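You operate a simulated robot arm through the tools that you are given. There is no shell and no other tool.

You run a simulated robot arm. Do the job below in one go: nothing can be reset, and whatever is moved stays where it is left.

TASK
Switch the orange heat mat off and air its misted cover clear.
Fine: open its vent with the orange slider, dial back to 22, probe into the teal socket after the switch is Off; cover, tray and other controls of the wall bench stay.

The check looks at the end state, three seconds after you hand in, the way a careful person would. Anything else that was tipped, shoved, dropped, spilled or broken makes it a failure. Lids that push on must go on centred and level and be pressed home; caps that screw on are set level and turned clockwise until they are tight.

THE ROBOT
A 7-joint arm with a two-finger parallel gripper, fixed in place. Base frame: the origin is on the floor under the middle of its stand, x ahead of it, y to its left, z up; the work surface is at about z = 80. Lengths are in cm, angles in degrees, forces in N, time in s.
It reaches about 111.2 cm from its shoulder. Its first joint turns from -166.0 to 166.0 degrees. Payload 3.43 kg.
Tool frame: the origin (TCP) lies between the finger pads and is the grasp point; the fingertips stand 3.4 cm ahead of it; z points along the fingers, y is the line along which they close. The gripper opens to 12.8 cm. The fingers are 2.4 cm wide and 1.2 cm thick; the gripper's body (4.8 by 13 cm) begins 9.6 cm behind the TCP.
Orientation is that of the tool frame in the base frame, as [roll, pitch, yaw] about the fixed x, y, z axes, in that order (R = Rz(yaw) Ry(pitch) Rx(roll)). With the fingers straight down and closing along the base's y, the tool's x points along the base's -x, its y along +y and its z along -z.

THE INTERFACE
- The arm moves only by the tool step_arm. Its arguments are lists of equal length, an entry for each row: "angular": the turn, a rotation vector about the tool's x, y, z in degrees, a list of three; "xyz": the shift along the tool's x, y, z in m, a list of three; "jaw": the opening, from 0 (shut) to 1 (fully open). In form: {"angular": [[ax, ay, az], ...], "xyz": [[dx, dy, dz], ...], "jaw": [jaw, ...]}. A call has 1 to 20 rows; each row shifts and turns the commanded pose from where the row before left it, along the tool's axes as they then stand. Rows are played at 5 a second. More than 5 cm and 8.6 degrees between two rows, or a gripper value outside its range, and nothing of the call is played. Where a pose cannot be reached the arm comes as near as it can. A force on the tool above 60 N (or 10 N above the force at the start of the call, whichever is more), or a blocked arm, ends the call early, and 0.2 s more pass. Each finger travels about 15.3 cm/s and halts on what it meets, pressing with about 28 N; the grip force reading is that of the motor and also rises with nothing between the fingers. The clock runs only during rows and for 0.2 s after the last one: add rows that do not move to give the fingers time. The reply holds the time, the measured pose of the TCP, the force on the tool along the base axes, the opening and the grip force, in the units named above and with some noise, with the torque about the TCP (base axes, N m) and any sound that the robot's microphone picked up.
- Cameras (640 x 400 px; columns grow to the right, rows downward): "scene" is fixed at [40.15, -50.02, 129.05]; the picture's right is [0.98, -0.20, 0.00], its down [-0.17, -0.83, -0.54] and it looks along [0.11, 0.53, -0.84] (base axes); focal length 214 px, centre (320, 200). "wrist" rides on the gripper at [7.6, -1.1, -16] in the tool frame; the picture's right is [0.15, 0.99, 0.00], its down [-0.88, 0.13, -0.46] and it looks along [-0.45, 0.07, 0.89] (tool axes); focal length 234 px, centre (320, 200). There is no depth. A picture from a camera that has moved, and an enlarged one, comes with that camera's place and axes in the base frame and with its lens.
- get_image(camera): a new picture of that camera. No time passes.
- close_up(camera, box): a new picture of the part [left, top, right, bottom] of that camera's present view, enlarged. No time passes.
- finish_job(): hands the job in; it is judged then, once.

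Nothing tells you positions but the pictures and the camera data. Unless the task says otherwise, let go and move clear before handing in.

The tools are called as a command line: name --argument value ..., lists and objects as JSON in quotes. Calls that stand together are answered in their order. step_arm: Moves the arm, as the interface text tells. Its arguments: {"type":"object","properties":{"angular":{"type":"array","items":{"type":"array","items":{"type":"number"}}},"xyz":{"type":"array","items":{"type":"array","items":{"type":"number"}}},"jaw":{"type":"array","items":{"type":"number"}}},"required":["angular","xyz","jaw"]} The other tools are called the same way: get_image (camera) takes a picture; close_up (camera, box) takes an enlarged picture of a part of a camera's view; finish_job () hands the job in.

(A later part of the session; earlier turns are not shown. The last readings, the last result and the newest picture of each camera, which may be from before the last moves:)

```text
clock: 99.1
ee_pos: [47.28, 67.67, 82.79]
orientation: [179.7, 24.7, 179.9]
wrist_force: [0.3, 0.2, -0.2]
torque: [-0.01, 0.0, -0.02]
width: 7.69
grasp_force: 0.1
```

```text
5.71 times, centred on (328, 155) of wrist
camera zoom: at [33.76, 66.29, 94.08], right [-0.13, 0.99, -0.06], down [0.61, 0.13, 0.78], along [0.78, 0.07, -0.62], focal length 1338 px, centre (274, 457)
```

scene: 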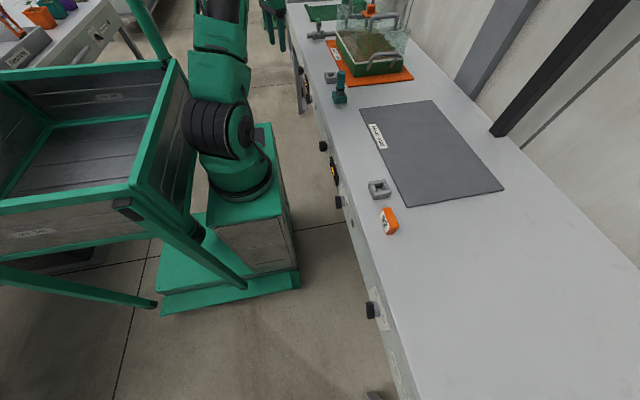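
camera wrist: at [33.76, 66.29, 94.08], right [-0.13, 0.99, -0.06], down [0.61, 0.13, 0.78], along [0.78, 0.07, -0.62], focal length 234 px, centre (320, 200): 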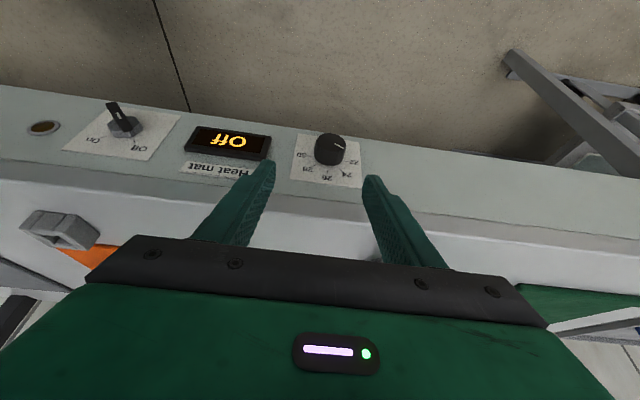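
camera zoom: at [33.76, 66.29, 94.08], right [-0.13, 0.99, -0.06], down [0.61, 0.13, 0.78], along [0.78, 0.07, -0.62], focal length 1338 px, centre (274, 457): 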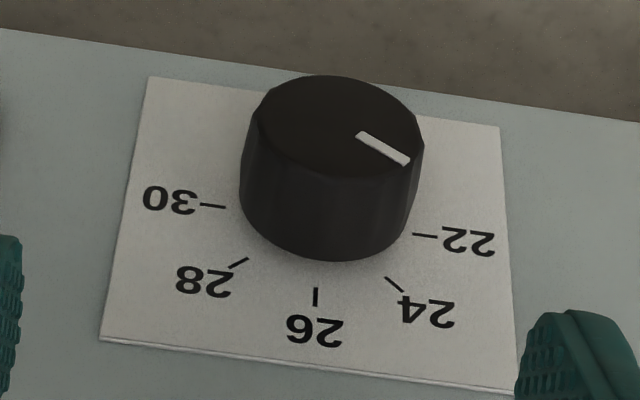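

27° remain. I'll roll +14° about the panel axis and come in above the knob.

step_arm --angular '[[-6.36, 0, 2.93], [-6.36, 0, 2.93], [0, 0, 0], [0, 0, 0], [0, 0, 0]]' --xyz '[[0, 0, 0], [0, 0, 0], [0.0039, -0.0104, 0.0289], [0.0039, -0.0104, 0.0289], [0, 0, 0]]' --jaw '[0.6, 0.6, 0.6, 0.6, 0.6]'

get_image --camera "wrist"

close_up --camera "scene" --box '[260, 40, 340, 90]'

```text
clock: 100.3
ee_pos: [49.03, 67.05, 76.74]
orientation: [164.4, 23.8, 173.5]
wrist_force: [-0.6, -0.5, 0.1]
torque: [-0.02, -0.01, 0.0]
width: 7.69
grasp_force: 0.1
```

```text
taken
camera wrist: at [35.38, 62.99, 87.45], right [-0.13, 0.97, 0.18], down [0.61, -0.07, 0.79], along [0.78, 0.22, -0.59], focal length 234 px, centre (320, 200)
```

wrist: 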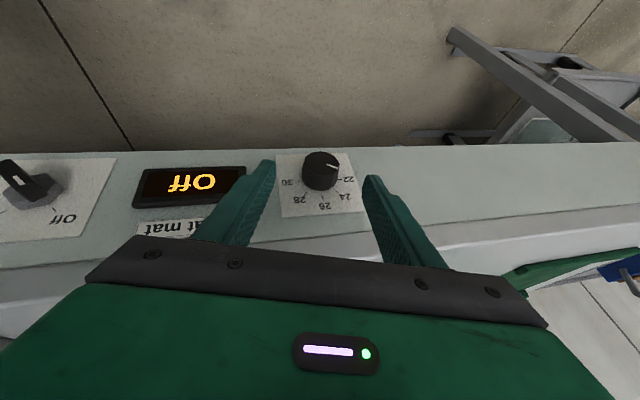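

```text
8.00 times, centred on (300, 65) of scene
camera zoom: at [40.15, -50.02, 129.05], right [0.98, -0.2, 0.0], down [-0.17, -0.83, -0.54], along [0.11, 0.53, -0.84], focal length 1716 px, centre (480, 1280)
```

zoom: 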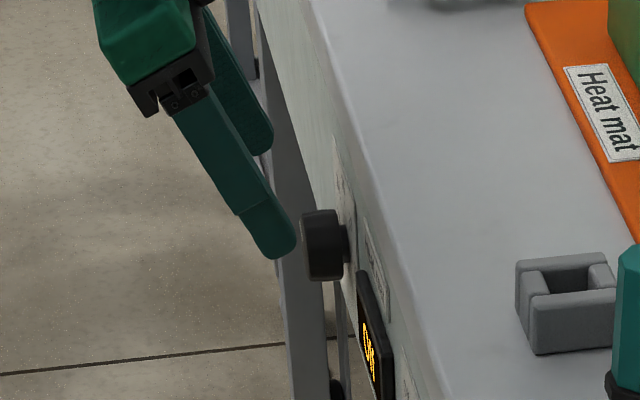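

Tracking is accurate here. I'll advance onto the knob.

step_arm --angular '[[0, 0, 0], [0, 0, 0], [0, 0, 0], [0, 0, 0], [0, 0, 0]]' --xyz '[[-0.001, 0.001, 0.018], [0, 0, 0.018], [0, 0, 0.012], [0, 0, 0.01], [0, 0, 0]]' --jaw '[0.6, 0.6, 0.6, 0.6, 0.6]'

close_up --camera "wrist" --box '[220, 100, 420, 225]'

close_up --camera "scene" --box '[260, 40, 340, 90]'

```text
clock: 101.5
ee_pos: [51.49, 68.29, 71.81]
orientation: [164.4, 23.9, 173.5]
wrist_force: [1.1, -0.9, -0.3]
torque: [0.01, 0.02, -0.02]
width: 7.66
grasp_force: 0.0
```

```text
3.20 times, centred on (320, 162) of wrist
camera zoom: at [38.01, 64.2, 82.38], right [-0.13, 0.97, 0.18], down [0.61, -0.07, 0.79], along [0.78, 0.22, -0.58], focal length 749 px, centre (320, 320)
```

zoom: 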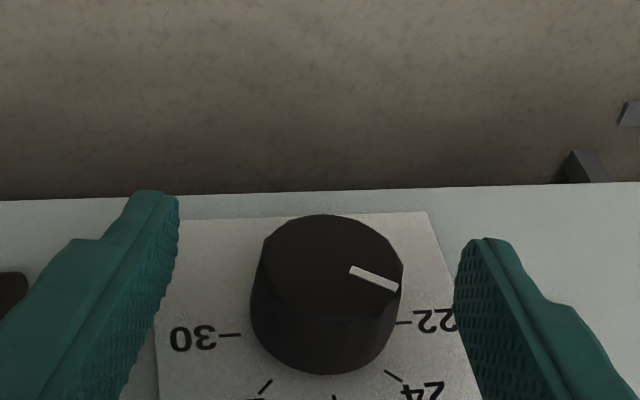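

```text
8.00 times, centred on (300, 65) of scene
camera zoom: at [40.15, -50.02, 129.05], right [0.98, -0.2, 0.0], down [-0.17, -0.83, -0.54], along [0.11, 0.53, -0.84], focal length 1716 px, centre (480, 1280)
```

zoom: 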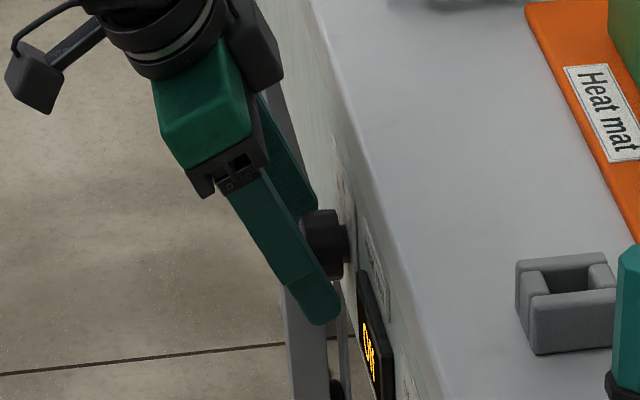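

Well placed around the knob. I'll close, then turn −14° and check.

step_arm --angular '[[0, 0, 0], [0, 0, 0], [0, 0, 0], [0, 0, 0]]' --xyz '[[0, 0, 0.002], [0, 0, 0], [0, 0, 0], [0, 0, 0]]' --jaw '[0.4, 0.25, 0.1, 0.1]'

close_up --camera "wrist" --box '[220, 100, 420, 225]'

```text
clock: 102.5
ee_pos: [51.55, 68.55, 71.89]
orientation: [164.0, 23.8, 173.4]
wrist_force: [5.7, 28.2, 10.9]
torque: [0.55, -0.19, 0.49]
width: 3.82
grasp_force: 45.2
```

```text
3.20 times, centred on (320, 162) of wrist
camera zoom: at [38.07, 64.4, 82.41], right [-0.13, 0.97, 0.19], down [0.61, -0.07, 0.79], along [0.78, 0.22, -0.58], focal length 749 px, centre (320, 320)
```

zoom: 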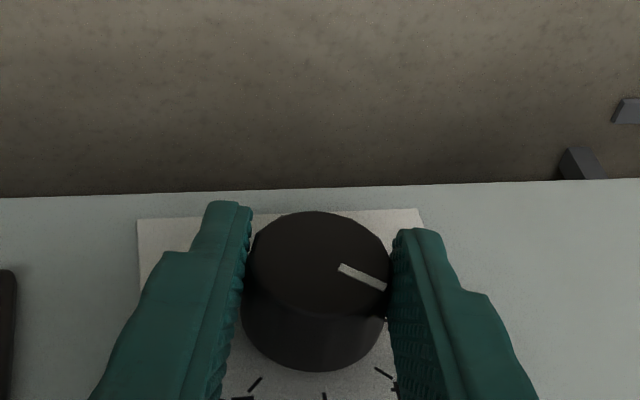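

step_arm --angular '[[0, 0, 0], [0, 0, 0], [4.55, 0, -2.08], [4.55, 0, -2.08], [4.55, 0, -2.08], [0, 0, 0]]' --xyz '[[0, 0.0025, 0], [0, 0, 0], [0, 0.00175, 0], [0, 0.00175, 0], [0, 0.00175, 0], [0, 0, 0]]' --jaw '[0.1, 0.1, 0.1, 0.1, 0.1, 0.1]'

close_up --camera "wrist" --box '[220, 100, 420, 225]'

```text
clock: 103.9
ee_pos: [51.64, 69.02, 71.72]
orientation: [-179.1, 24.6, -179.7]
wrist_force: [-7.8, -7.5, 17.1]
torque: [-0.15, -0.68, -0.28]
width: 3.76
grasp_force: 44.6
```

```text
3.20 times, centred on (320, 162) of wrist
camera zoom: at [38.07, 67.95, 83.08], right [-0.13, 0.99, -0.08], down [0.61, 0.14, 0.78], along [0.78, 0.06, -0.62], focal length 749 px, centre (320, 320)
```

zoom: 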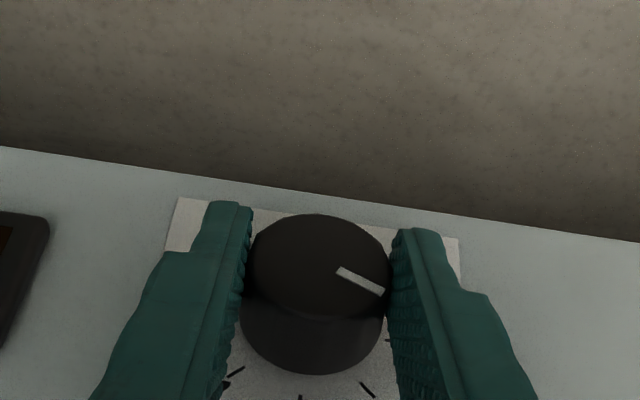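

step_arm --angular '[[0, 0, 0], [4.55, 0, -2.08], [4.55, 0, -2.08], [4.55, 0, -2.08], [0, 0, 0]]' --xyz '[[0, 0, -0.001], [0, 0.00175, 0], [0, 0.00175, 0], [0, 0.00175, 0], [0, 0, 0]]' --jaw '[0.1, 0.1, 0.1, 0.1, 0.1]'

close_up --camera "wrist" --box '[220, 100, 420, 225]'

```text
clock: 105.1
ee_pos: [51.63, 69.45, 71.71]
orientation: [-162.4, 23.6, -173.0]
wrist_force: [-11.8, -33.5, -7.1]
torque: [-0.55, 0.76, -0.9]
width: 3.79
grasp_force: 44.8
```

```text
3.20 times, centred on (320, 162) of wrist
camera zoom: at [38.07, 71.46, 82.91], right [-0.13, 0.93, -0.33], down [0.61, 0.34, 0.71], along [0.78, -0.11, -0.62], focal length 749 px, centre (320, 320)
```

zoom: 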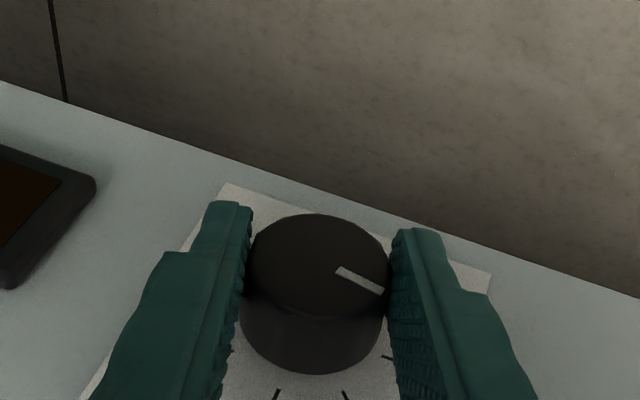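

The pointer should be near 22 now. I'll relieve the side load, release and back off to read it.

step_arm --angular '[[0, 0, 0], [0, 0, 0], [0, 0, 0], [0, 0, 0], [0, 0, 0], [0, 0, 0], [0, 0, 0]]' --xyz '[[0, -0.0025, 0], [0, 0, 0], [0, 0, 0], [0, 0, 0], [0, 0, -0.02], [0, 0, -0.03], [0, 0, 0]]' --jaw '[0.1, 0.1, 0.35, 0.6, 0.6, 0.6, 0.6]'

get_image --camera "wrist"

close_up --camera "wrist" --box '[260, 110, 380, 200]'

```text
clock: 106.7
ee_pos: [49.56, 70.72, 76.35]
orientation: [-162.8, 23.7, -173.0]
wrist_force: [1.1, -0.2, 0.0]
torque: [-0.02, -0.02, 0.05]
width: 7.7
grasp_force: 0.0
```

```text
taken
camera wrist: at [35.96, 72.67, 87.39], right [-0.13, 0.94, -0.33], down [0.61, 0.34, 0.72], along [0.78, -0.11, -0.62], focal length 234 px, centre (320, 200)
```

wrist: 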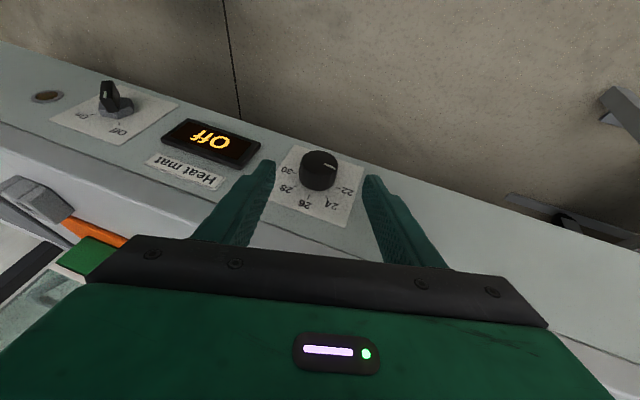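

```text
4.44 times, centred on (320, 155) of wrist
camera zoom: at [35.96, 72.67, 87.39], right [-0.13, 0.94, -0.33], down [0.61, 0.34, 0.72], along [0.78, -0.11, -0.62], focal length 1041 px, centre (320, 400)
```

zoom: 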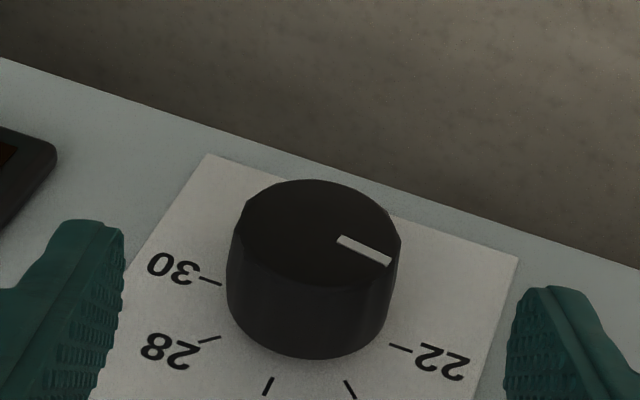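

The pointer is now about 5° short of 22. One more small correction: I'll go back on, grip and turn about 6°.

step_arm --angular '[[0, 0, 0], [0, 0, 0], [0, 0, 0], [0, 0, 0], [0, 0, 0], [0, 0, 0], [0, 0, 0], [0, 0, 0]]' --xyz '[[0.002, 0, 0.018], [0, 0, 0.018], [0, 0, 0.016], [0, 0, 0], [0, 0, 0], [0, 0, 0], [0, 0, 0], [0, 0, 0]]' --jaw '[0.6, 0.6, 0.6, 0.6, 0.4, 0.25, 0.1, 0.1]'

close_up --camera "wrist" --box '[220, 100, 420, 225]'

```text
clock: 108.5
ee_pos: [51.66, 69.48, 71.61]
orientation: [-162.7, 23.6, -173.0]
wrist_force: [-0.4, -4.6, -1.2]
torque: [-0.08, 0.03, -0.3]
width: 3.79
grasp_force: 44.5
```

```text
3.20 times, centred on (320, 162) of wrist
camera zoom: at [38.09, 71.29, 82.61], right [-0.13, 0.94, -0.33], down [0.61, 0.34, 0.72], along [0.78, -0.11, -0.62], focal length 749 px, centre (320, 320)
```

zoom: 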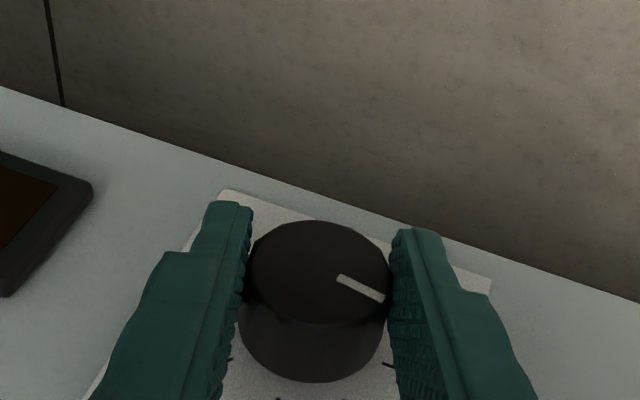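

step_arm --angular '[[2.73, 0, -1.25], [2.73, 0, -1.25], [0, 0, 0]]' --xyz '[[0, 0.00105, 0], [0, 0.00105, 0], [0, 0, 0]]' --jaw '[0.1, 0.1, 0.1]'

close_up --camera "wrist" --box '[220, 100, 420, 225]'

step_arm --angular '[[0, 0, 0], [0, 0, 0], [0, 0, 0], [0, 0, 0], [0, 0, 0], [0, 0, 0]]' --xyz '[[0, 0, 0], [0, 0, 0], [0, 0, 0], [0, 0, -0.02], [0, 0, -0.03], [0, 0, 0]]' --jaw '[0.2, 0.4, 0.6, 0.6, 0.6, 0.6]'

close_up --camera "wrist" --box '[260, 110, 380, 200]'

```text
clock: 109.3
ee_pos: [51.7, 69.59, 71.43]
orientation: [-156.2, 22.8, -170.3]
wrist_force: [-0.3, -14.4, -8.2]
torque: [-0.17, 0.58, -0.49]
width: 3.79
grasp_force: 44.7
```

```text
3.20 times, centred on (320, 162) of wrist
camera zoom: at [38.09, 72.63, 82.29], right [-0.13, 0.9, -0.43], down [0.61, 0.41, 0.68], along [0.78, -0.17, -0.6], focal length 749 px, centre (320, 320)
```

zoom: 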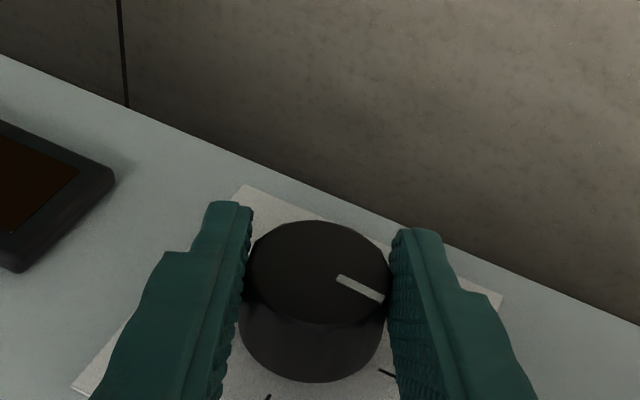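

```text
clock: 110.7
ee_pos: [49.19, 70.88, 75.82]
orientation: [-156.3, 22.8, -170.4]
wrist_force: [-0.8, 0.5, 0.5]
torque: [-0.01, 0.01, -0.02]
width: 7.68
grasp_force: 0.1
out of reach, approached as far as the arm can: row 5
```

```text
4.44 times, centred on (320, 155) of wrist
camera zoom: at [35.64, 73.9, 86.68], right [-0.13, 0.9, -0.42], down [0.61, 0.41, 0.68], along [0.78, -0.17, -0.6], focal length 1041 px, centre (320, 400)
```

zoom: 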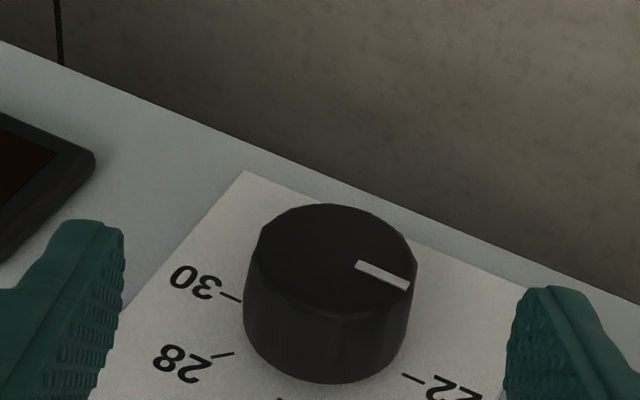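

The pointer now lines up with 22. I'll retract the arm up and away, then verify everything.

step_arm --angular '[[-6.64, 0, 3.04], [-6.64, 0, 3.04], [-6.64, 0, 3.04], [0, 8, 0], [0, 8, 0], [0, 8, 0], [0, 0, 0]]' --xyz '[[-0.008, -0.007, -0.02], [-0.008, -0.007, -0.02], [-0.008, -0.007, -0.02], [-0.01, -0.02, -0.025], [-0.005, -0.02, -0.028], [0, -0.02, -0.03], [0, 0, 0]]' --jaw '[0.6, 0.6, 0.6, 0.6, 0.6, 0.6, 0.6]'

get_image --camera "wrist"

get_image --camera "scene"

```text
clock: 111.8
ee_pos: [49.77, 70.29, 85.93]
orientation: [-179.5, 21.5, -179.7]
wrist_force: [333.3, -72.3, -390.0]
torque: [17.52, -4.81, 15.97]
width: 7.67
grasp_force: 0.0
out of reach, approached as far as the arm can: row 1, 3, 4, 5
stopped in row 5: the force on the tool passed its limit at 524 N (the readings are from after the stop); the commanded pose is now the measured one
```

```text
taken
camera wrist: at [36.91, 69.12, 97.88], right [-0.14, 0.99, -0.06], down [0.65, 0.14, 0.75], along [0.75, 0.06, -0.66], focal length 234 px, centre (320, 200)
```

wrist: 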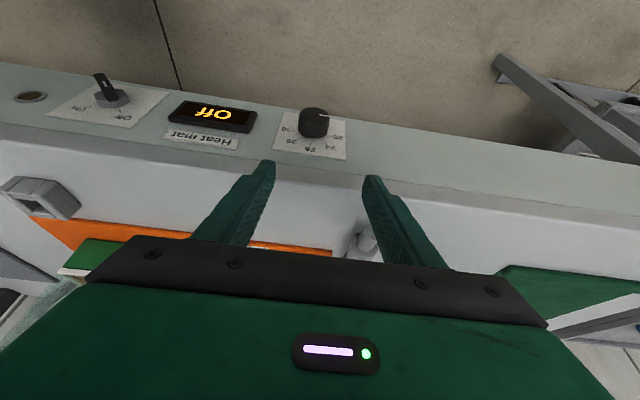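

```text
taken
```

scene: 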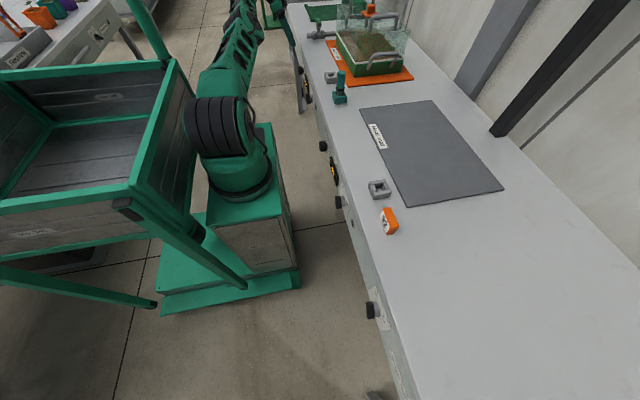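

A large force spike stopped the move, so something touched the hand. I'll look carefully before moving again.

close_up --camera "scene" --box '[180, 0, 340, 100]'

close_up --camera "scene" --box '[260, 0, 340, 50]'

close_up --camera "wrist" --box '[260, 80, 380, 170]'

```text
4.00 times, centred on (260, 50) of scene
camera zoom: at [40.15, -50.02, 129.05], right [0.98, -0.2, 0.0], down [-0.17, -0.83, -0.54], along [0.11, 0.53, -0.84], focal length 858 px, centre (560, 800)
```

zoom: 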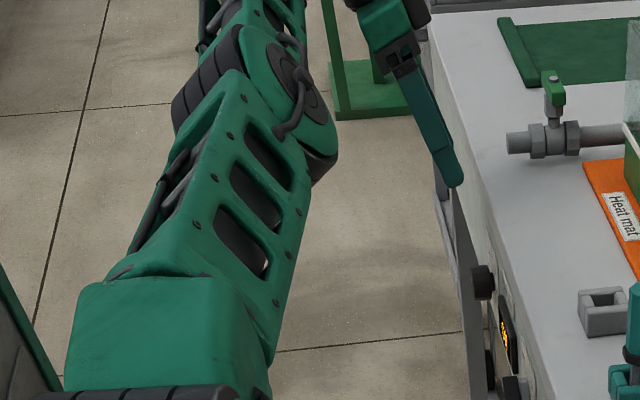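

```text
8.00 times, centred on (300, 25) of scene
camera zoom: at [40.15, -50.02, 129.05], right [0.98, -0.2, 0.0], down [-0.17, -0.83, -0.54], along [0.11, 0.53, -0.84], focal length 1716 px, centre (480, 1600)
```

zoom: 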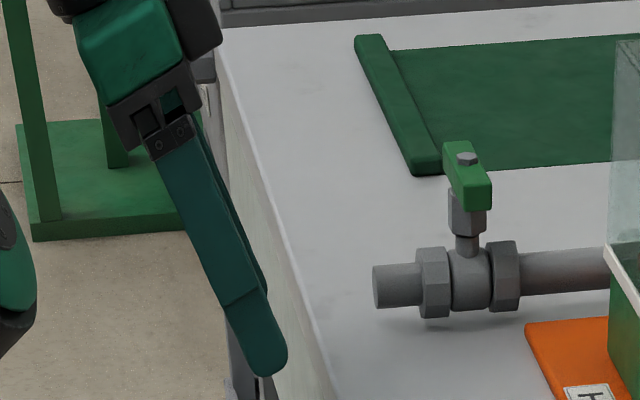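

```text
4.44 times, centred on (320, 125) of wrist
camera zoom: at [36.91, 69.12, 97.88], right [-0.14, 0.99, -0.06], down [0.65, 0.14, 0.75], along [0.75, 0.06, -0.66], focal length 1041 px, centre (320, 533)
```

zoom: 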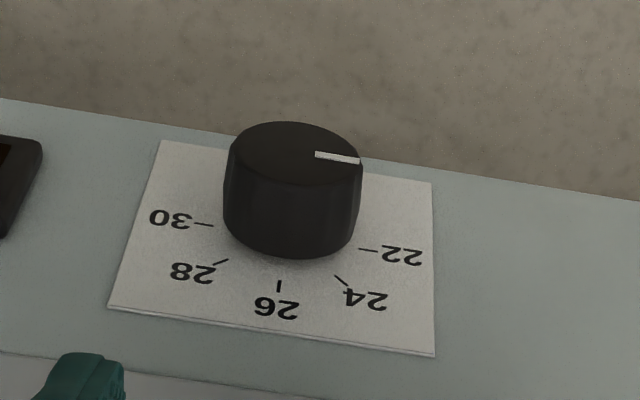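

step_arm --angular '[[0, 0, 0]]' --xyz '[[0, 0, 0]]' --jaw '[0.6]'

get_image --camera "scene"

get_image --camera "wrist"

```text
clock: 112.2
ee_pos: [50.1, 70.28, 85.75]
orientation: [-179.7, 21.6, 179.8]
wrist_force: [338.4, -38.9, -379.7]
torque: [12.15, -2.56, 11.12]
width: 7.69
grasp_force: 0.1
```

```text
taken
```

scene: 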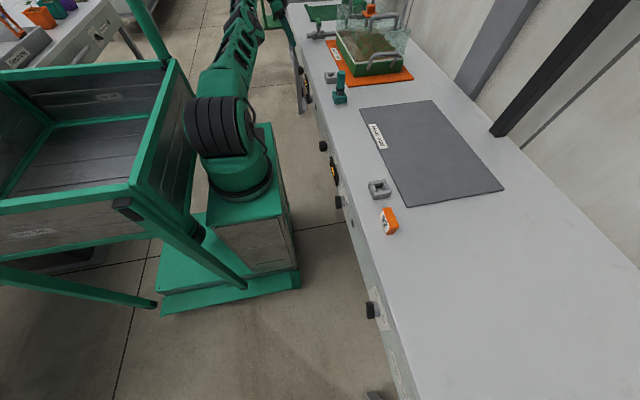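

```text
taken
camera wrist: at [37.13, 69.13, 97.89], right [-0.13, 0.99, -0.06], down [0.65, 0.13, 0.75], along [0.75, 0.06, -0.66], focal length 234 px, centre (320, 200)
```

wrist: 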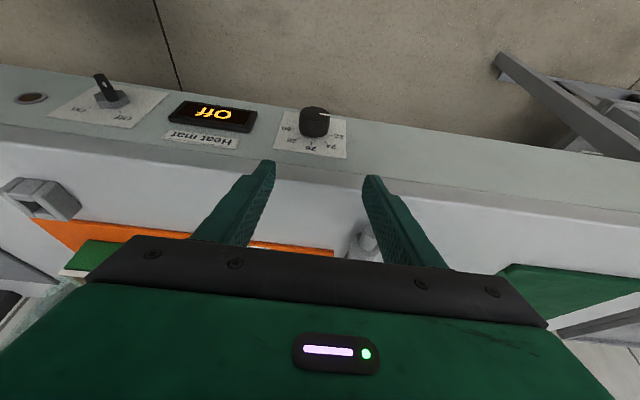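

The force persists with nothing touching the fingers, so the hand seems folded against the arm's own forearm. I'll back out gently, in the direction it's being pushed (forward and down).

step_arm --angular '[[0, 0, 0], [0, 0, 0]]' --xyz '[[0, 0, 0.01], [0, 0, 0.01]]' --jaw '[0.6, 0.6]'

close_up --camera "scene" --box '[180, 0, 340, 100]'

```text
clock: 112.8
ee_pos: [49.54, 70.4, 83.6]
orientation: [-179.8, 18.3, 179.5]
wrist_force: [-0.1, 0.0, -0.1]
torque: [0.0, 0.0, -0.01]
width: 7.67
grasp_force: 0.1
```

```text
4.00 times, centred on (260, 50) of scene
camera zoom: at [40.15, -50.02, 129.05], right [0.98, -0.2, 0.0], down [-0.17, -0.83, -0.54], along [0.11, 0.53, -0.84], focal length 858 px, centre (560, 800)
```

zoom: 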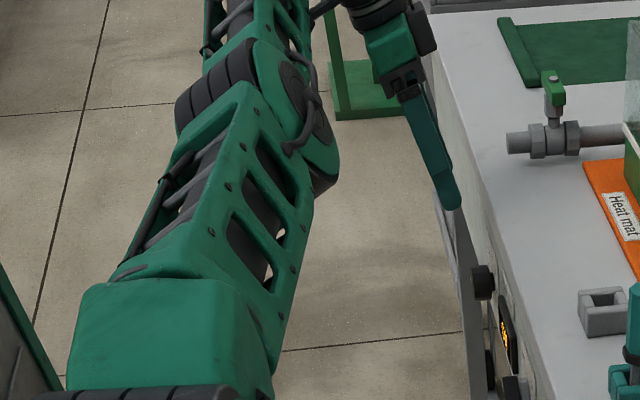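

The force is gone. I'll move away from the bench, straight back toward −x, in small steps.

step_arm --angular '[[0, 0, 0], [0, 0, 0], [0, 0, 0], [0, 0, 0]]' --xyz '[[0.019, 0, -0.006], [0.019, 0, -0.006], [0.019, 0, -0.006], [0, 0, 0]]' --jaw '[0.6, 0.6, 0.6, 0.6]'

get_image --camera "scene"

close_up --camera "wrist" --box '[240, 80, 400, 180]'

```text
clock: 113.4
ee_pos: [46.27, 71.24, 84.51]
orientation: [-179.5, 22.1, -179.5]
wrist_force: [371.7, -72.1, -312.9]
torque: [16.72, 10.89, 17.26]
width: 7.69
grasp_force: 0.0
out of reach, approached as far as the arm can: row 1, 2
stopped in row 2: the force on the tool passed its limit at 113 N (the readings are from after the stop); the commanded pose is now the measured one
```

```text
taken
```

scene: 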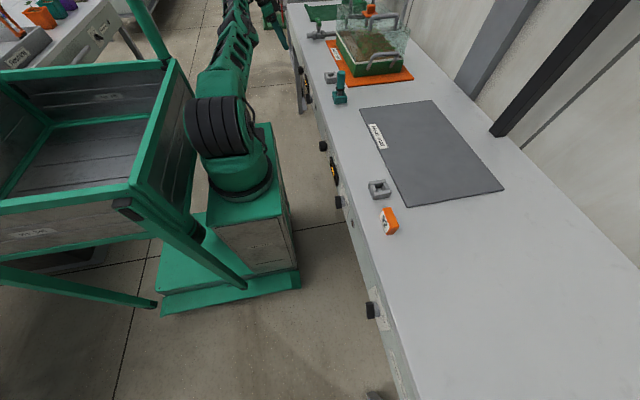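

```text
4.00 times, centred on (320, 130) of wrist
camera zoom: at [33.3, 69.99, 96.36], right [-0.14, 0.99, -0.07], down [0.64, 0.14, 0.75], along [0.75, 0.06, -0.66], focal length 937 px, centre (320, 480)
```

zoom: 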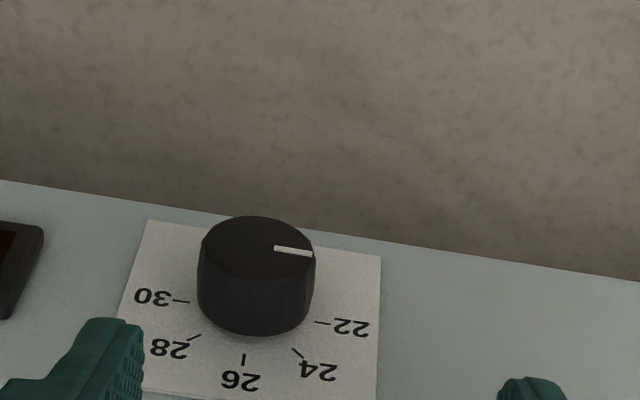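

Same self-contact; in this posture the arm is near full stretch at this y. I'll ease forward again, then move toward −y, closer to the base, to free it.

step_arm --angular '[[0, 0, 0], [0, 0, 0]]' --xyz '[[0, -0.005, 0.01], [0, -0.005, 0.01]]' --jaw '[0.6, 0.6]'

step_arm --angular '[[0, 0, 0], [0, 0, 0], [0, 0, 0], [0, 0, 0]]' --xyz '[[0, -0.02, 0], [0, -0.03, 0], [0, -0.03, 0], [0, 0, 0]]' --jaw '[0.6, 0.6, 0.6, 0.6]'

get_image --camera "scene"

get_image --camera "wrist"

```text
clock: 113.8
ee_pos: [46.43, 71.31, 85.76]
orientation: [-179.1, 26.2, -179.0]
wrist_force: [363.7, -65.2, -364.4]
torque: [16.13, -4.4, 16.83]
width: 7.67
grasp_force: 0.0
out of reach, approached as far as the arm can: row 1
stopped in row 1: the force on the tool passed its limit at 504 N (the readings are from after the stop); the commanded pose is now the measured one
```

```text
clock: 114.8
ee_pos: [46.4, 71.45, 85.55]
orientation: [-179.4, 25.9, -179.7]
wrist_force: [356.7, 0.5, -374.6]
torque: [7.31, -6.84, 6.97]
width: 7.68
grasp_force: 0.1
out of reach, approached as far as the arm can: row 1, 2, 3
```

```text
taken
```

scene: 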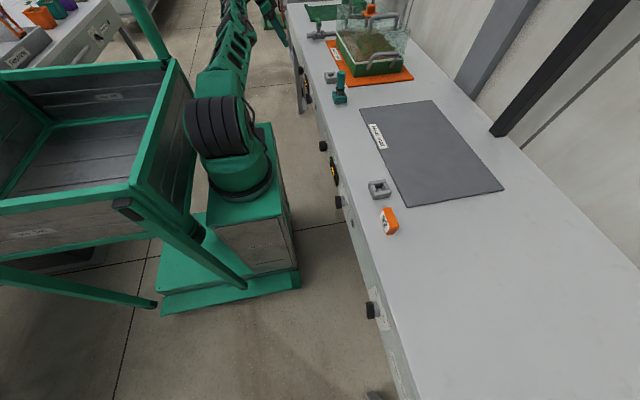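

```text
taken
camera wrist: at [32.62, 70.13, 96.63], right [-0.13, 0.99, -0.07], down [0.59, 0.14, 0.79], along [0.79, 0.06, -0.6], focal length 234 px, centre (320, 200)
```

wrist: 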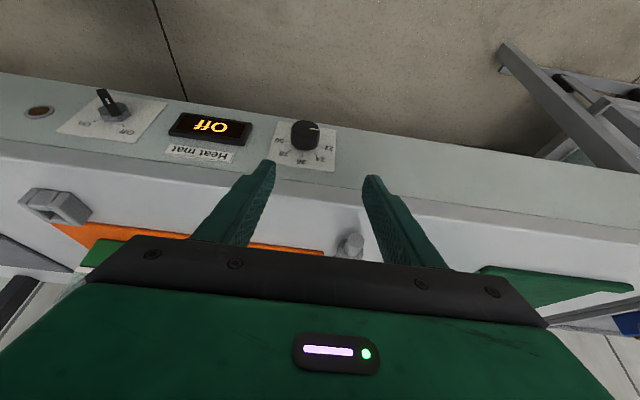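

step_arm --angular '[[0, 4, 0], [0, 4, 0], [0, 0, 0]]' --xyz '[[-0.0095, 0.035, 0.0158], [-0.0095, 0.035, 0.0158], [0, 0, 0]]' --jaw '[0.6, 0.6, 0.6]'

close_up --camera "scene" --box '[180, 0, 340, 100]'

```text
clock: 115.0
ee_pos: [46.58, 71.46, 86.85]
orientation: [-179.2, 29.7, -179.3]
wrist_force: [387.2, 70.3, -326.4]
torque: [-2.31, -1.89, -3.15]
width: 7.7
grasp_force: 0.0
stopped in row 1: the force on the tool passed its limit at 688 N (the readings are from after the stop); the commanded pose is now the measured one
```

```text
4.00 times, centred on (260, 50) of scene
camera zoom: at [40.15, -50.02, 129.05], right [0.98, -0.2, 0.0], down [-0.17, -0.83, -0.54], along [0.11, 0.53, -0.84], focal length 858 px, centre (560, 800)
```

zoom: 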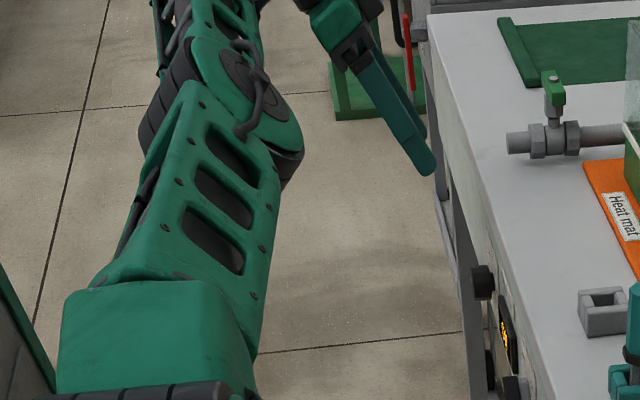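

The hand is folded against the forearm, and each relaxation tilts it further forward. I'll help it along by tilting forward in small steps, watching that the force falls.

step_arm --angular '[[0, -4, 0]]' --xyz '[[0, 0, 0]]' --jaw '[0.6]'

step_arm --angular '[[0, -4, 0]]' --xyz '[[0, 0, 0]]' --jaw '[0.6]'

close_up --camera "scene" --box '[180, 0, 340, 100]'

```text
clock: 115.4
ee_pos: [45.94, 71.72, 87.86]
orientation: [-178.3, 34.7, -177.8]
wrist_force: [412.7, -39.0, -321.4]
torque: [11.39, -6.97, 15.48]
width: 7.67
grasp_force: 0.1
stopped in row 1: the force on the tool passed its limit at 527 N (the readings are from after the stop); the commanded pose is now the measured one
```

```text
clock: 115.8
ee_pos: [46.04, 71.72, 87.92]
orientation: [-178.5, 34.6, -178.0]
wrist_force: [412.0, -20.4, -309.8]
torque: [9.05, -5.06, 12.34]
width: 7.68
grasp_force: 0.1
out of reach, approached as far as the arm can: row 1
```

```text
4.00 times, centred on (260, 50) of scene
camera zoom: at [40.15, -50.02, 129.05], right [0.98, -0.2, 0.0], down [-0.17, -0.83, -0.54], along [0.11, 0.53, -0.84], focal length 858 px, centre (560, 800)
```

zoom: 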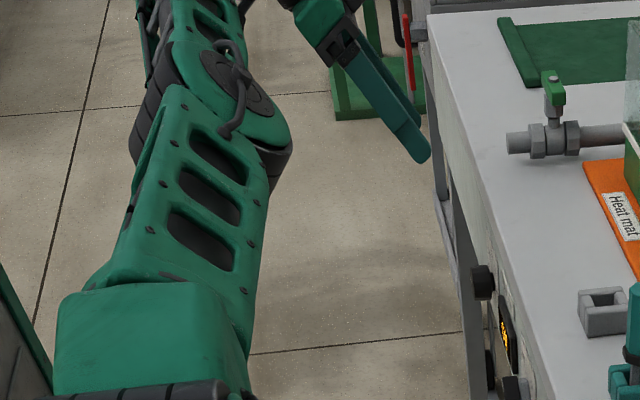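

step_arm --angular '[[0, 0, 0], [0, 0, 0]]' --xyz '[[-0.01, 0, 0.015], [-0.01, 0, 0.015]]' --jaw '[0.6, 0.6]'

step_arm --angular '[[0, 0, 0]]' --xyz '[[0, 0.01, 0]]' --jaw '[0.6]'

close_up --camera "scene" --box '[180, 0, 340, 100]'

```text
clock: 116.4
ee_pos: [47.84, 71.73, 85.54]
orientation: [-178.6, 31.3, -178.5]
wrist_force: [-0.7, 0.5, 0.2]
torque: [0.01, -0.02, -0.03]
width: 7.67
grasp_force: 0.0
```

```text
clock: 116.8
ee_pos: [48.06, 72.6, 85.54]
orientation: [-178.7, 31.4, -178.4]
wrist_force: [-0.8, -0.1, 0.0]
torque: [0.04, 0.02, -0.03]
width: 7.69
grasp_force: 0.0
```

```text
4.00 times, centred on (260, 50) of scene
camera zoom: at [40.15, -50.02, 129.05], right [0.98, -0.2, 0.0], down [-0.17, -0.83, -0.54], along [0.11, 0.53, -0.84], focal length 858 px, centre (560, 800)
```

zoom: 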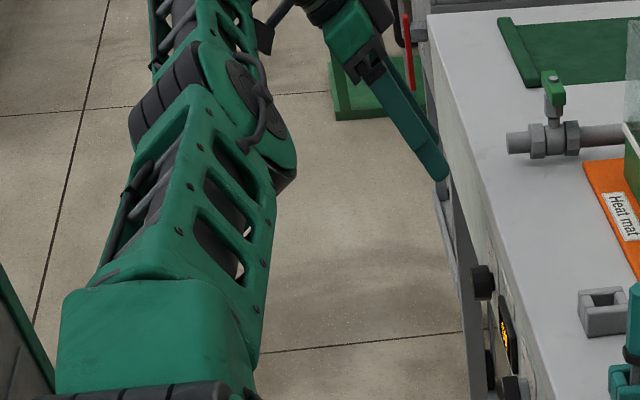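

Free again. I'll try moving along −y (toward the base side) in small steps from here.

step_arm --angular '[[0, 0, 0], [0, 0, 0], [0, 0, 0]]' --xyz '[[0, -0.015, 0.002], [0, -0.015, 0.002], [0, -0.015, 0]]' --jaw '[0.6, 0.6, 0.6]'

step_arm --angular '[[0, 0, 0], [0, 0, 0], [0, 0, 0]]' --xyz '[[0, -0.02, 0.002], [0, -0.02, 0.0], [0, -0.02, 0]]' --jaw '[0.6, 0.6, 0.6]'

close_up --camera "scene" --box '[180, 0, 340, 100]'

```text
clock: 117.6
ee_pos: [48.16, 71.38, 85.47]
orientation: [-178.4, 31.5, -178.3]
wrist_force: [0.5, 0.5, -0.7]
torque: [-0.05, 0.02, -0.06]
width: 7.68
grasp_force: 0.0
out of reach, approached as far as the arm can: row 1, 2, 3
```

```text
clock: 118.4
ee_pos: [48.3, 71.42, 85.58]
orientation: [-178.4, 31.6, -178.3]
wrist_force: [-0.1, 1.3, 0.1]
torque: [0.0, -0.01, -0.02]
width: 7.66
grasp_force: 0.0
out of reach, approached as far as the arm can: row 1, 2, 3
```

```text
4.00 times, centred on (260, 50) of scene
camera zoom: at [40.15, -50.02, 129.05], right [0.98, -0.2, 0.0], down [-0.17, -0.83, -0.54], along [0.11, 0.53, -0.84], focal length 858 px, centre (560, 800)
```

zoom: 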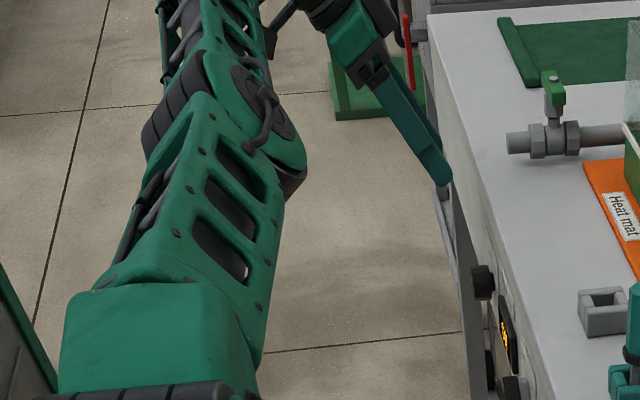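

step_arm --angular '[[0, 0, 0], [0, 0, 0]]' --xyz '[[0, 0.04, 0], [0, 0.04, 0]]' --jaw '[0.6, 0.6]'

step_arm --angular '[[0, 5, 0], [0, 5, 0], [0, 0, 0]]' --xyz '[[0, 0, 0.005], [0, 0, 0.005], [0, 0, 0]]' --jaw '[0.6, 0.6, 0.6]'

close_up --camera "scene" --box '[180, 0, 340, 100]'

```text
clock: 119.0
ee_pos: [47.87, 78.88, 85.3]
orientation: [-179.6, 31.6, -180.0]
wrist_force: [-4.3, 2.3, -2.0]
torque: [-0.23, -0.59, -0.06]
width: 7.68
grasp_force: 0.1
out of reach, approached as far as the arm can: row 2
```

```text
clock: 119.8
ee_pos: [48.28, 78.33, 84.2]
orientation: [-178.6, 21.5, -178.6]
wrist_force: [0.3, 0.1, -0.9]
torque: [0.0, -0.01, -0.01]
width: 7.71
grasp_force: 0.0
out of reach, approached as far as the arm can: row 1, 2
```

```text
4.00 times, centred on (260, 50) of scene
camera zoom: at [40.15, -50.02, 129.05], right [0.98, -0.2, 0.0], down [-0.17, -0.83, -0.54], along [0.11, 0.53, -0.84], focal length 858 px, centre (560, 800)
```

zoom: 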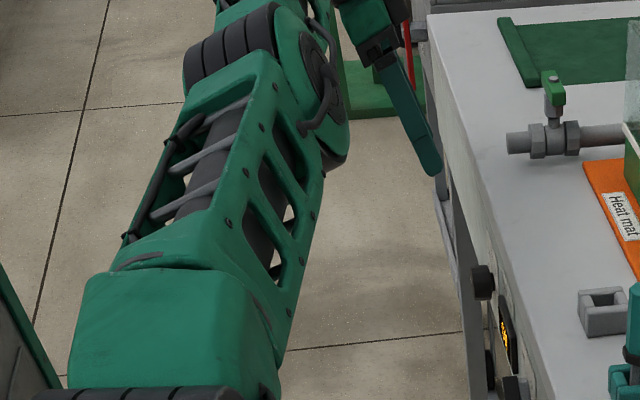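

Rotating toward vertical moves the elbow to the right with no force. I'll continue to vertical.

step_arm --angular '[[0, 5, 0], [0, 5, 0], [0, 5, 0], [0, 5, 0], [0, 0, 0]]' --xyz '[[0, -0.005, 0.0], [0, -0.005, 0.0], [0, -0.005, 0], [0, -0.005, 0], [0, 0, 0]]' --jaw '[0.6, 0.6, 0.6, 0.6, 0.6]'

get_image --camera "scene"

get_image --camera "wrist"

```text
clock: 121.0
ee_pos: [48.03, 75.96, 84.1]
orientation: [-178.9, 1.5, -179.1]
wrist_force: [0.5, 0.2, -0.6]
torque: [-0.01, 0.0, 0.03]
width: 7.67
grasp_force: 0.1
out of reach, approached as far as the arm can: row 4
```

```text
taken
```

scene: 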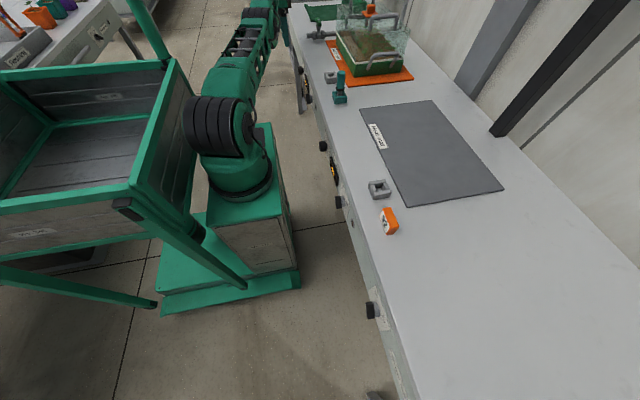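

```text
taken
camera wrist: at [40.1, 74.83, 99.82], right [-0.16, 0.99, -0.02], down [0.87, 0.15, 0.48], along [0.47, 0.06, -0.88], focal length 234 px, centre (320, 200)
```

wrist: 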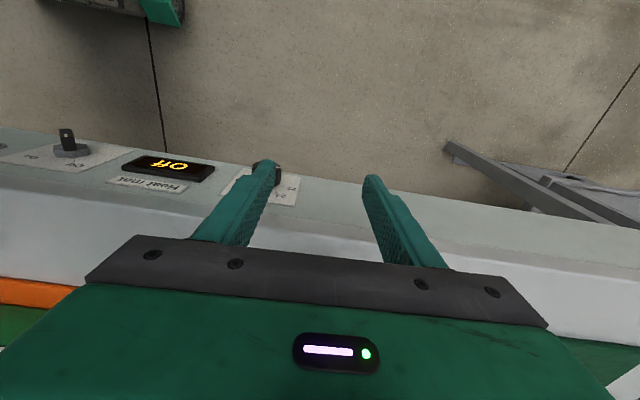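

step_arm --angular '[[0, 0, 0], [0, 0, 0]]' --xyz '[[0, 0, -0.02], [0, 0, -0.02]]' --jaw '[0.6, 0.6]'

close_up --camera "scene" --box '[180, 0, 340, 100]'

```text
clock: 121.6
ee_pos: [47.65, 75.65, 87.95]
orientation: [-178.8, 1.5, -179.0]
wrist_force: [-0.5, 0.7, -1.0]
torque: [-0.01, -0.02, 0.02]
width: 7.67
grasp_force: 0.0
out of reach, approached as far as the arm can: row 1
```

```text
4.00 times, centred on (260, 50) of scene
camera zoom: at [40.15, -50.02, 129.05], right [0.98, -0.2, 0.0], down [-0.17, -0.83, -0.54], along [0.11, 0.53, -0.84], focal length 858 px, centre (560, 800)
```

zoom: 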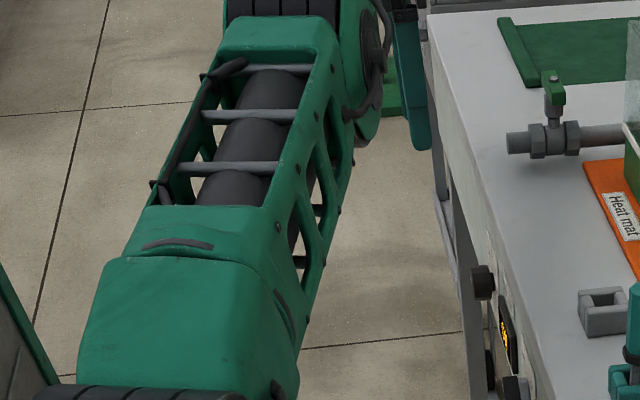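

Raising works and the elbow is rising too. I'll continue up.

step_arm --angular '[[0, 0, 0], [0, 0, 0], [0, 0, 0], [0, 0, 0], [0, 0, 0], [0, 0, 0]]' --xyz '[[0, 0, -0.03], [0, 0, -0.03], [0, 0, -0.03], [0, -0.02, -0.03], [0, -0.03, -0.03], [0, 0, 0]]' --jaw '[0.6, 0.6, 0.6, 0.6, 0.6, 0.6]'

get_image --camera "scene"

get_image --camera "wrist"

```text
clock: 123.0
ee_pos: [47.03, 69.5, 101.85]
orientation: [-178.8, 1.5, -179.0]
wrist_force: [0.4, 0.3, -0.5]
torque: [-0.03, -0.02, 0.01]
width: 7.68
grasp_force: 0.2
out of reach, approached as far as the arm can: row 1, 2, 3, 5
```

```text
taken
```

scene: 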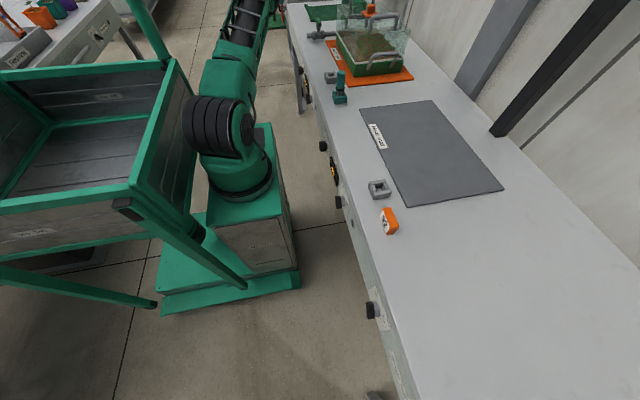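

```text
taken
camera wrist: at [38.97, 68.35, 117.59], right [-0.16, 0.99, -0.02], down [0.87, 0.16, 0.48], along [0.47, 0.06, -0.88], focal length 234 px, centre (320, 200)
```

wrist: 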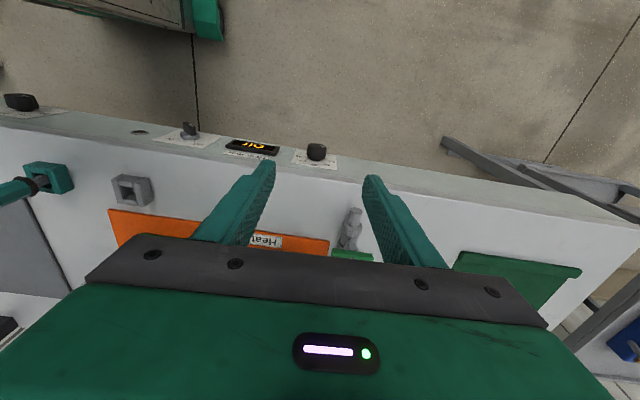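

The arm is back in a good posture, elbow up. I'll move to a parking spot away from everything with a view of the whole bench.

step_arm --angular '[[0, 0, 0], [0, 0, 0], [0, 0, 0], [0, 0, 0], [0, 0, 0], [0, 0, 0], [0, 0, 0]]' --xyz '[[0, -0.03, -0.02], [0, -0.03, -0.02], [0, -0.03, -0.02], [0, -0.03, -0.02], [0, -0.03, -0.01], [0, -0.03, -0.01], [0, 0, 0]]' --jaw '[0.6, 0.6, 0.6, 0.6, 0.6, 0.6, 0.6]'

get_image --camera "wrist"

get_image --camera "scene"

```text
clock: 124.6
ee_pos: [47.97, 53.8, 112.37]
orientation: [-178.9, 1.6, -179.1]
wrist_force: [-0.6, -0.6, 1.2]
torque: [-0.02, 0.0, -0.01]
width: 7.68
grasp_force: 0.0
out of reach, approached as far as the arm can: row 1
```

```text
taken
camera wrist: at [40.03, 52.72, 128.06], right [-0.16, 0.99, -0.02], down [0.87, 0.15, 0.48], along [0.47, 0.06, -0.88], focal length 234 px, centre (320, 200)
```

wrist: 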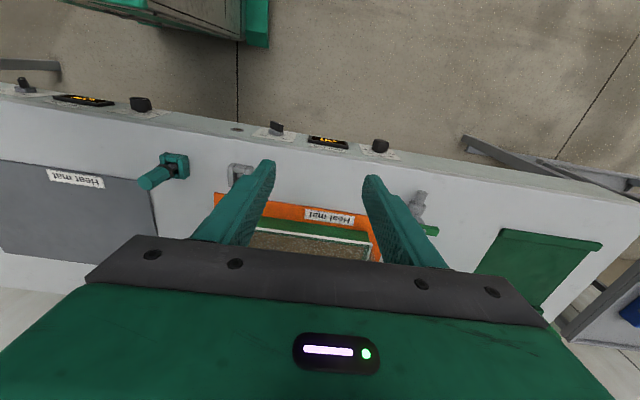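

```text
taken
```

scene: 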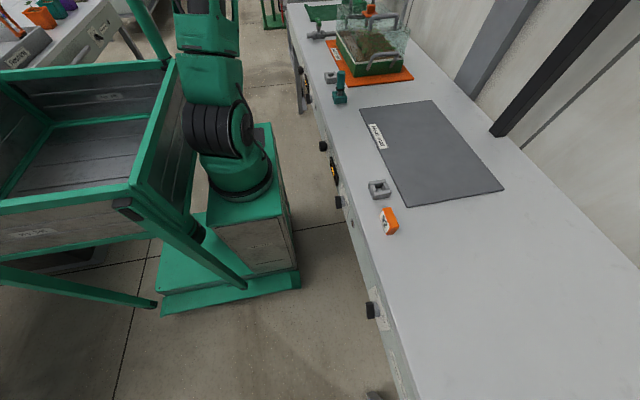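

Now the checks: the cover's seating and clarity, the vent, the probe and the panel.

close_up --camera "scene" --box '[325, 0, 425, 62]'

close_up --camera "scene" --box '[325, 20, 425, 82]'

close_up --camera "scene" --box '[270, 0, 430, 100]'

close_up --camera "wrist" --box '[240, 110, 420, 222]'

```text
6.40 times, centred on (375, 31) of scene
camera zoom: at [40.15, -50.02, 129.05], right [0.98, -0.2, 0.0], down [-0.17, -0.83, -0.54], along [0.11, 0.53, -0.84], focal length 1373 px, centre (-32, 1282)
```

zoom: 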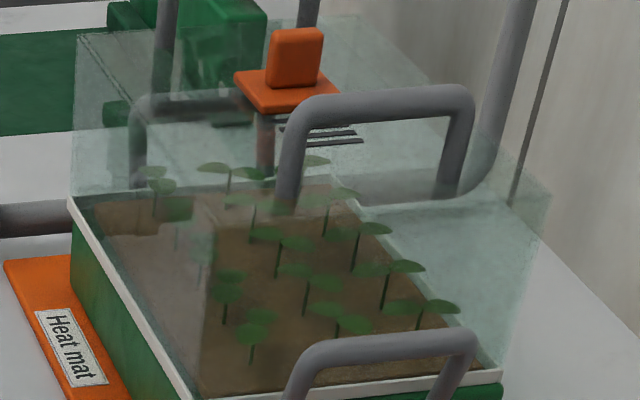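

```text
6.40 times, centred on (375, 51) of scene
camera zoom: at [40.15, -50.02, 129.05], right [0.98, -0.2, 0.0], down [-0.17, -0.83, -0.54], along [0.11, 0.53, -0.84], focal length 1373 px, centre (-32, 1154)
```

zoom: 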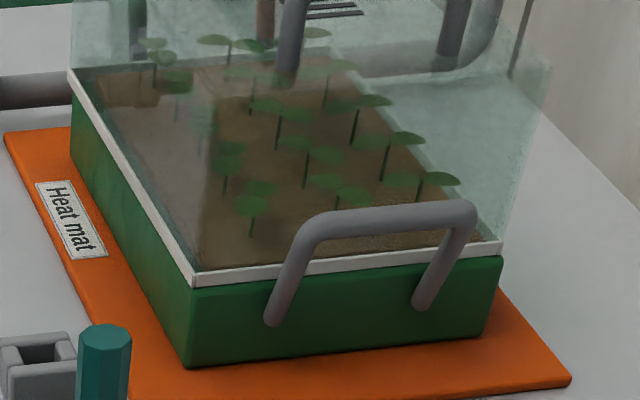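

```text
4.00 times, centred on (350, 50) of scene
camera zoom: at [40.15, -50.02, 129.05], right [0.98, -0.2, 0.0], down [-0.17, -0.83, -0.54], along [0.11, 0.53, -0.84], focal length 858 px, centre (200, 800)
```

zoom: 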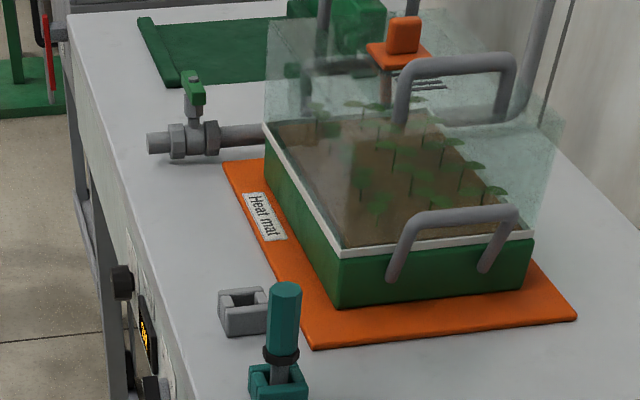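

```text
3.56 times, centred on (330, 166) of wrist
camera zoom: at [40.03, 52.72, 128.06], right [-0.16, 0.99, -0.02], down [0.87, 0.15, 0.48], along [0.47, 0.06, -0.88], focal length 833 px, centre (284, 321)
```

zoom: 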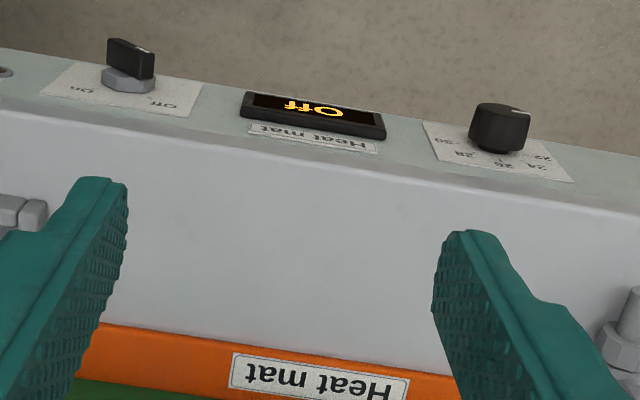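

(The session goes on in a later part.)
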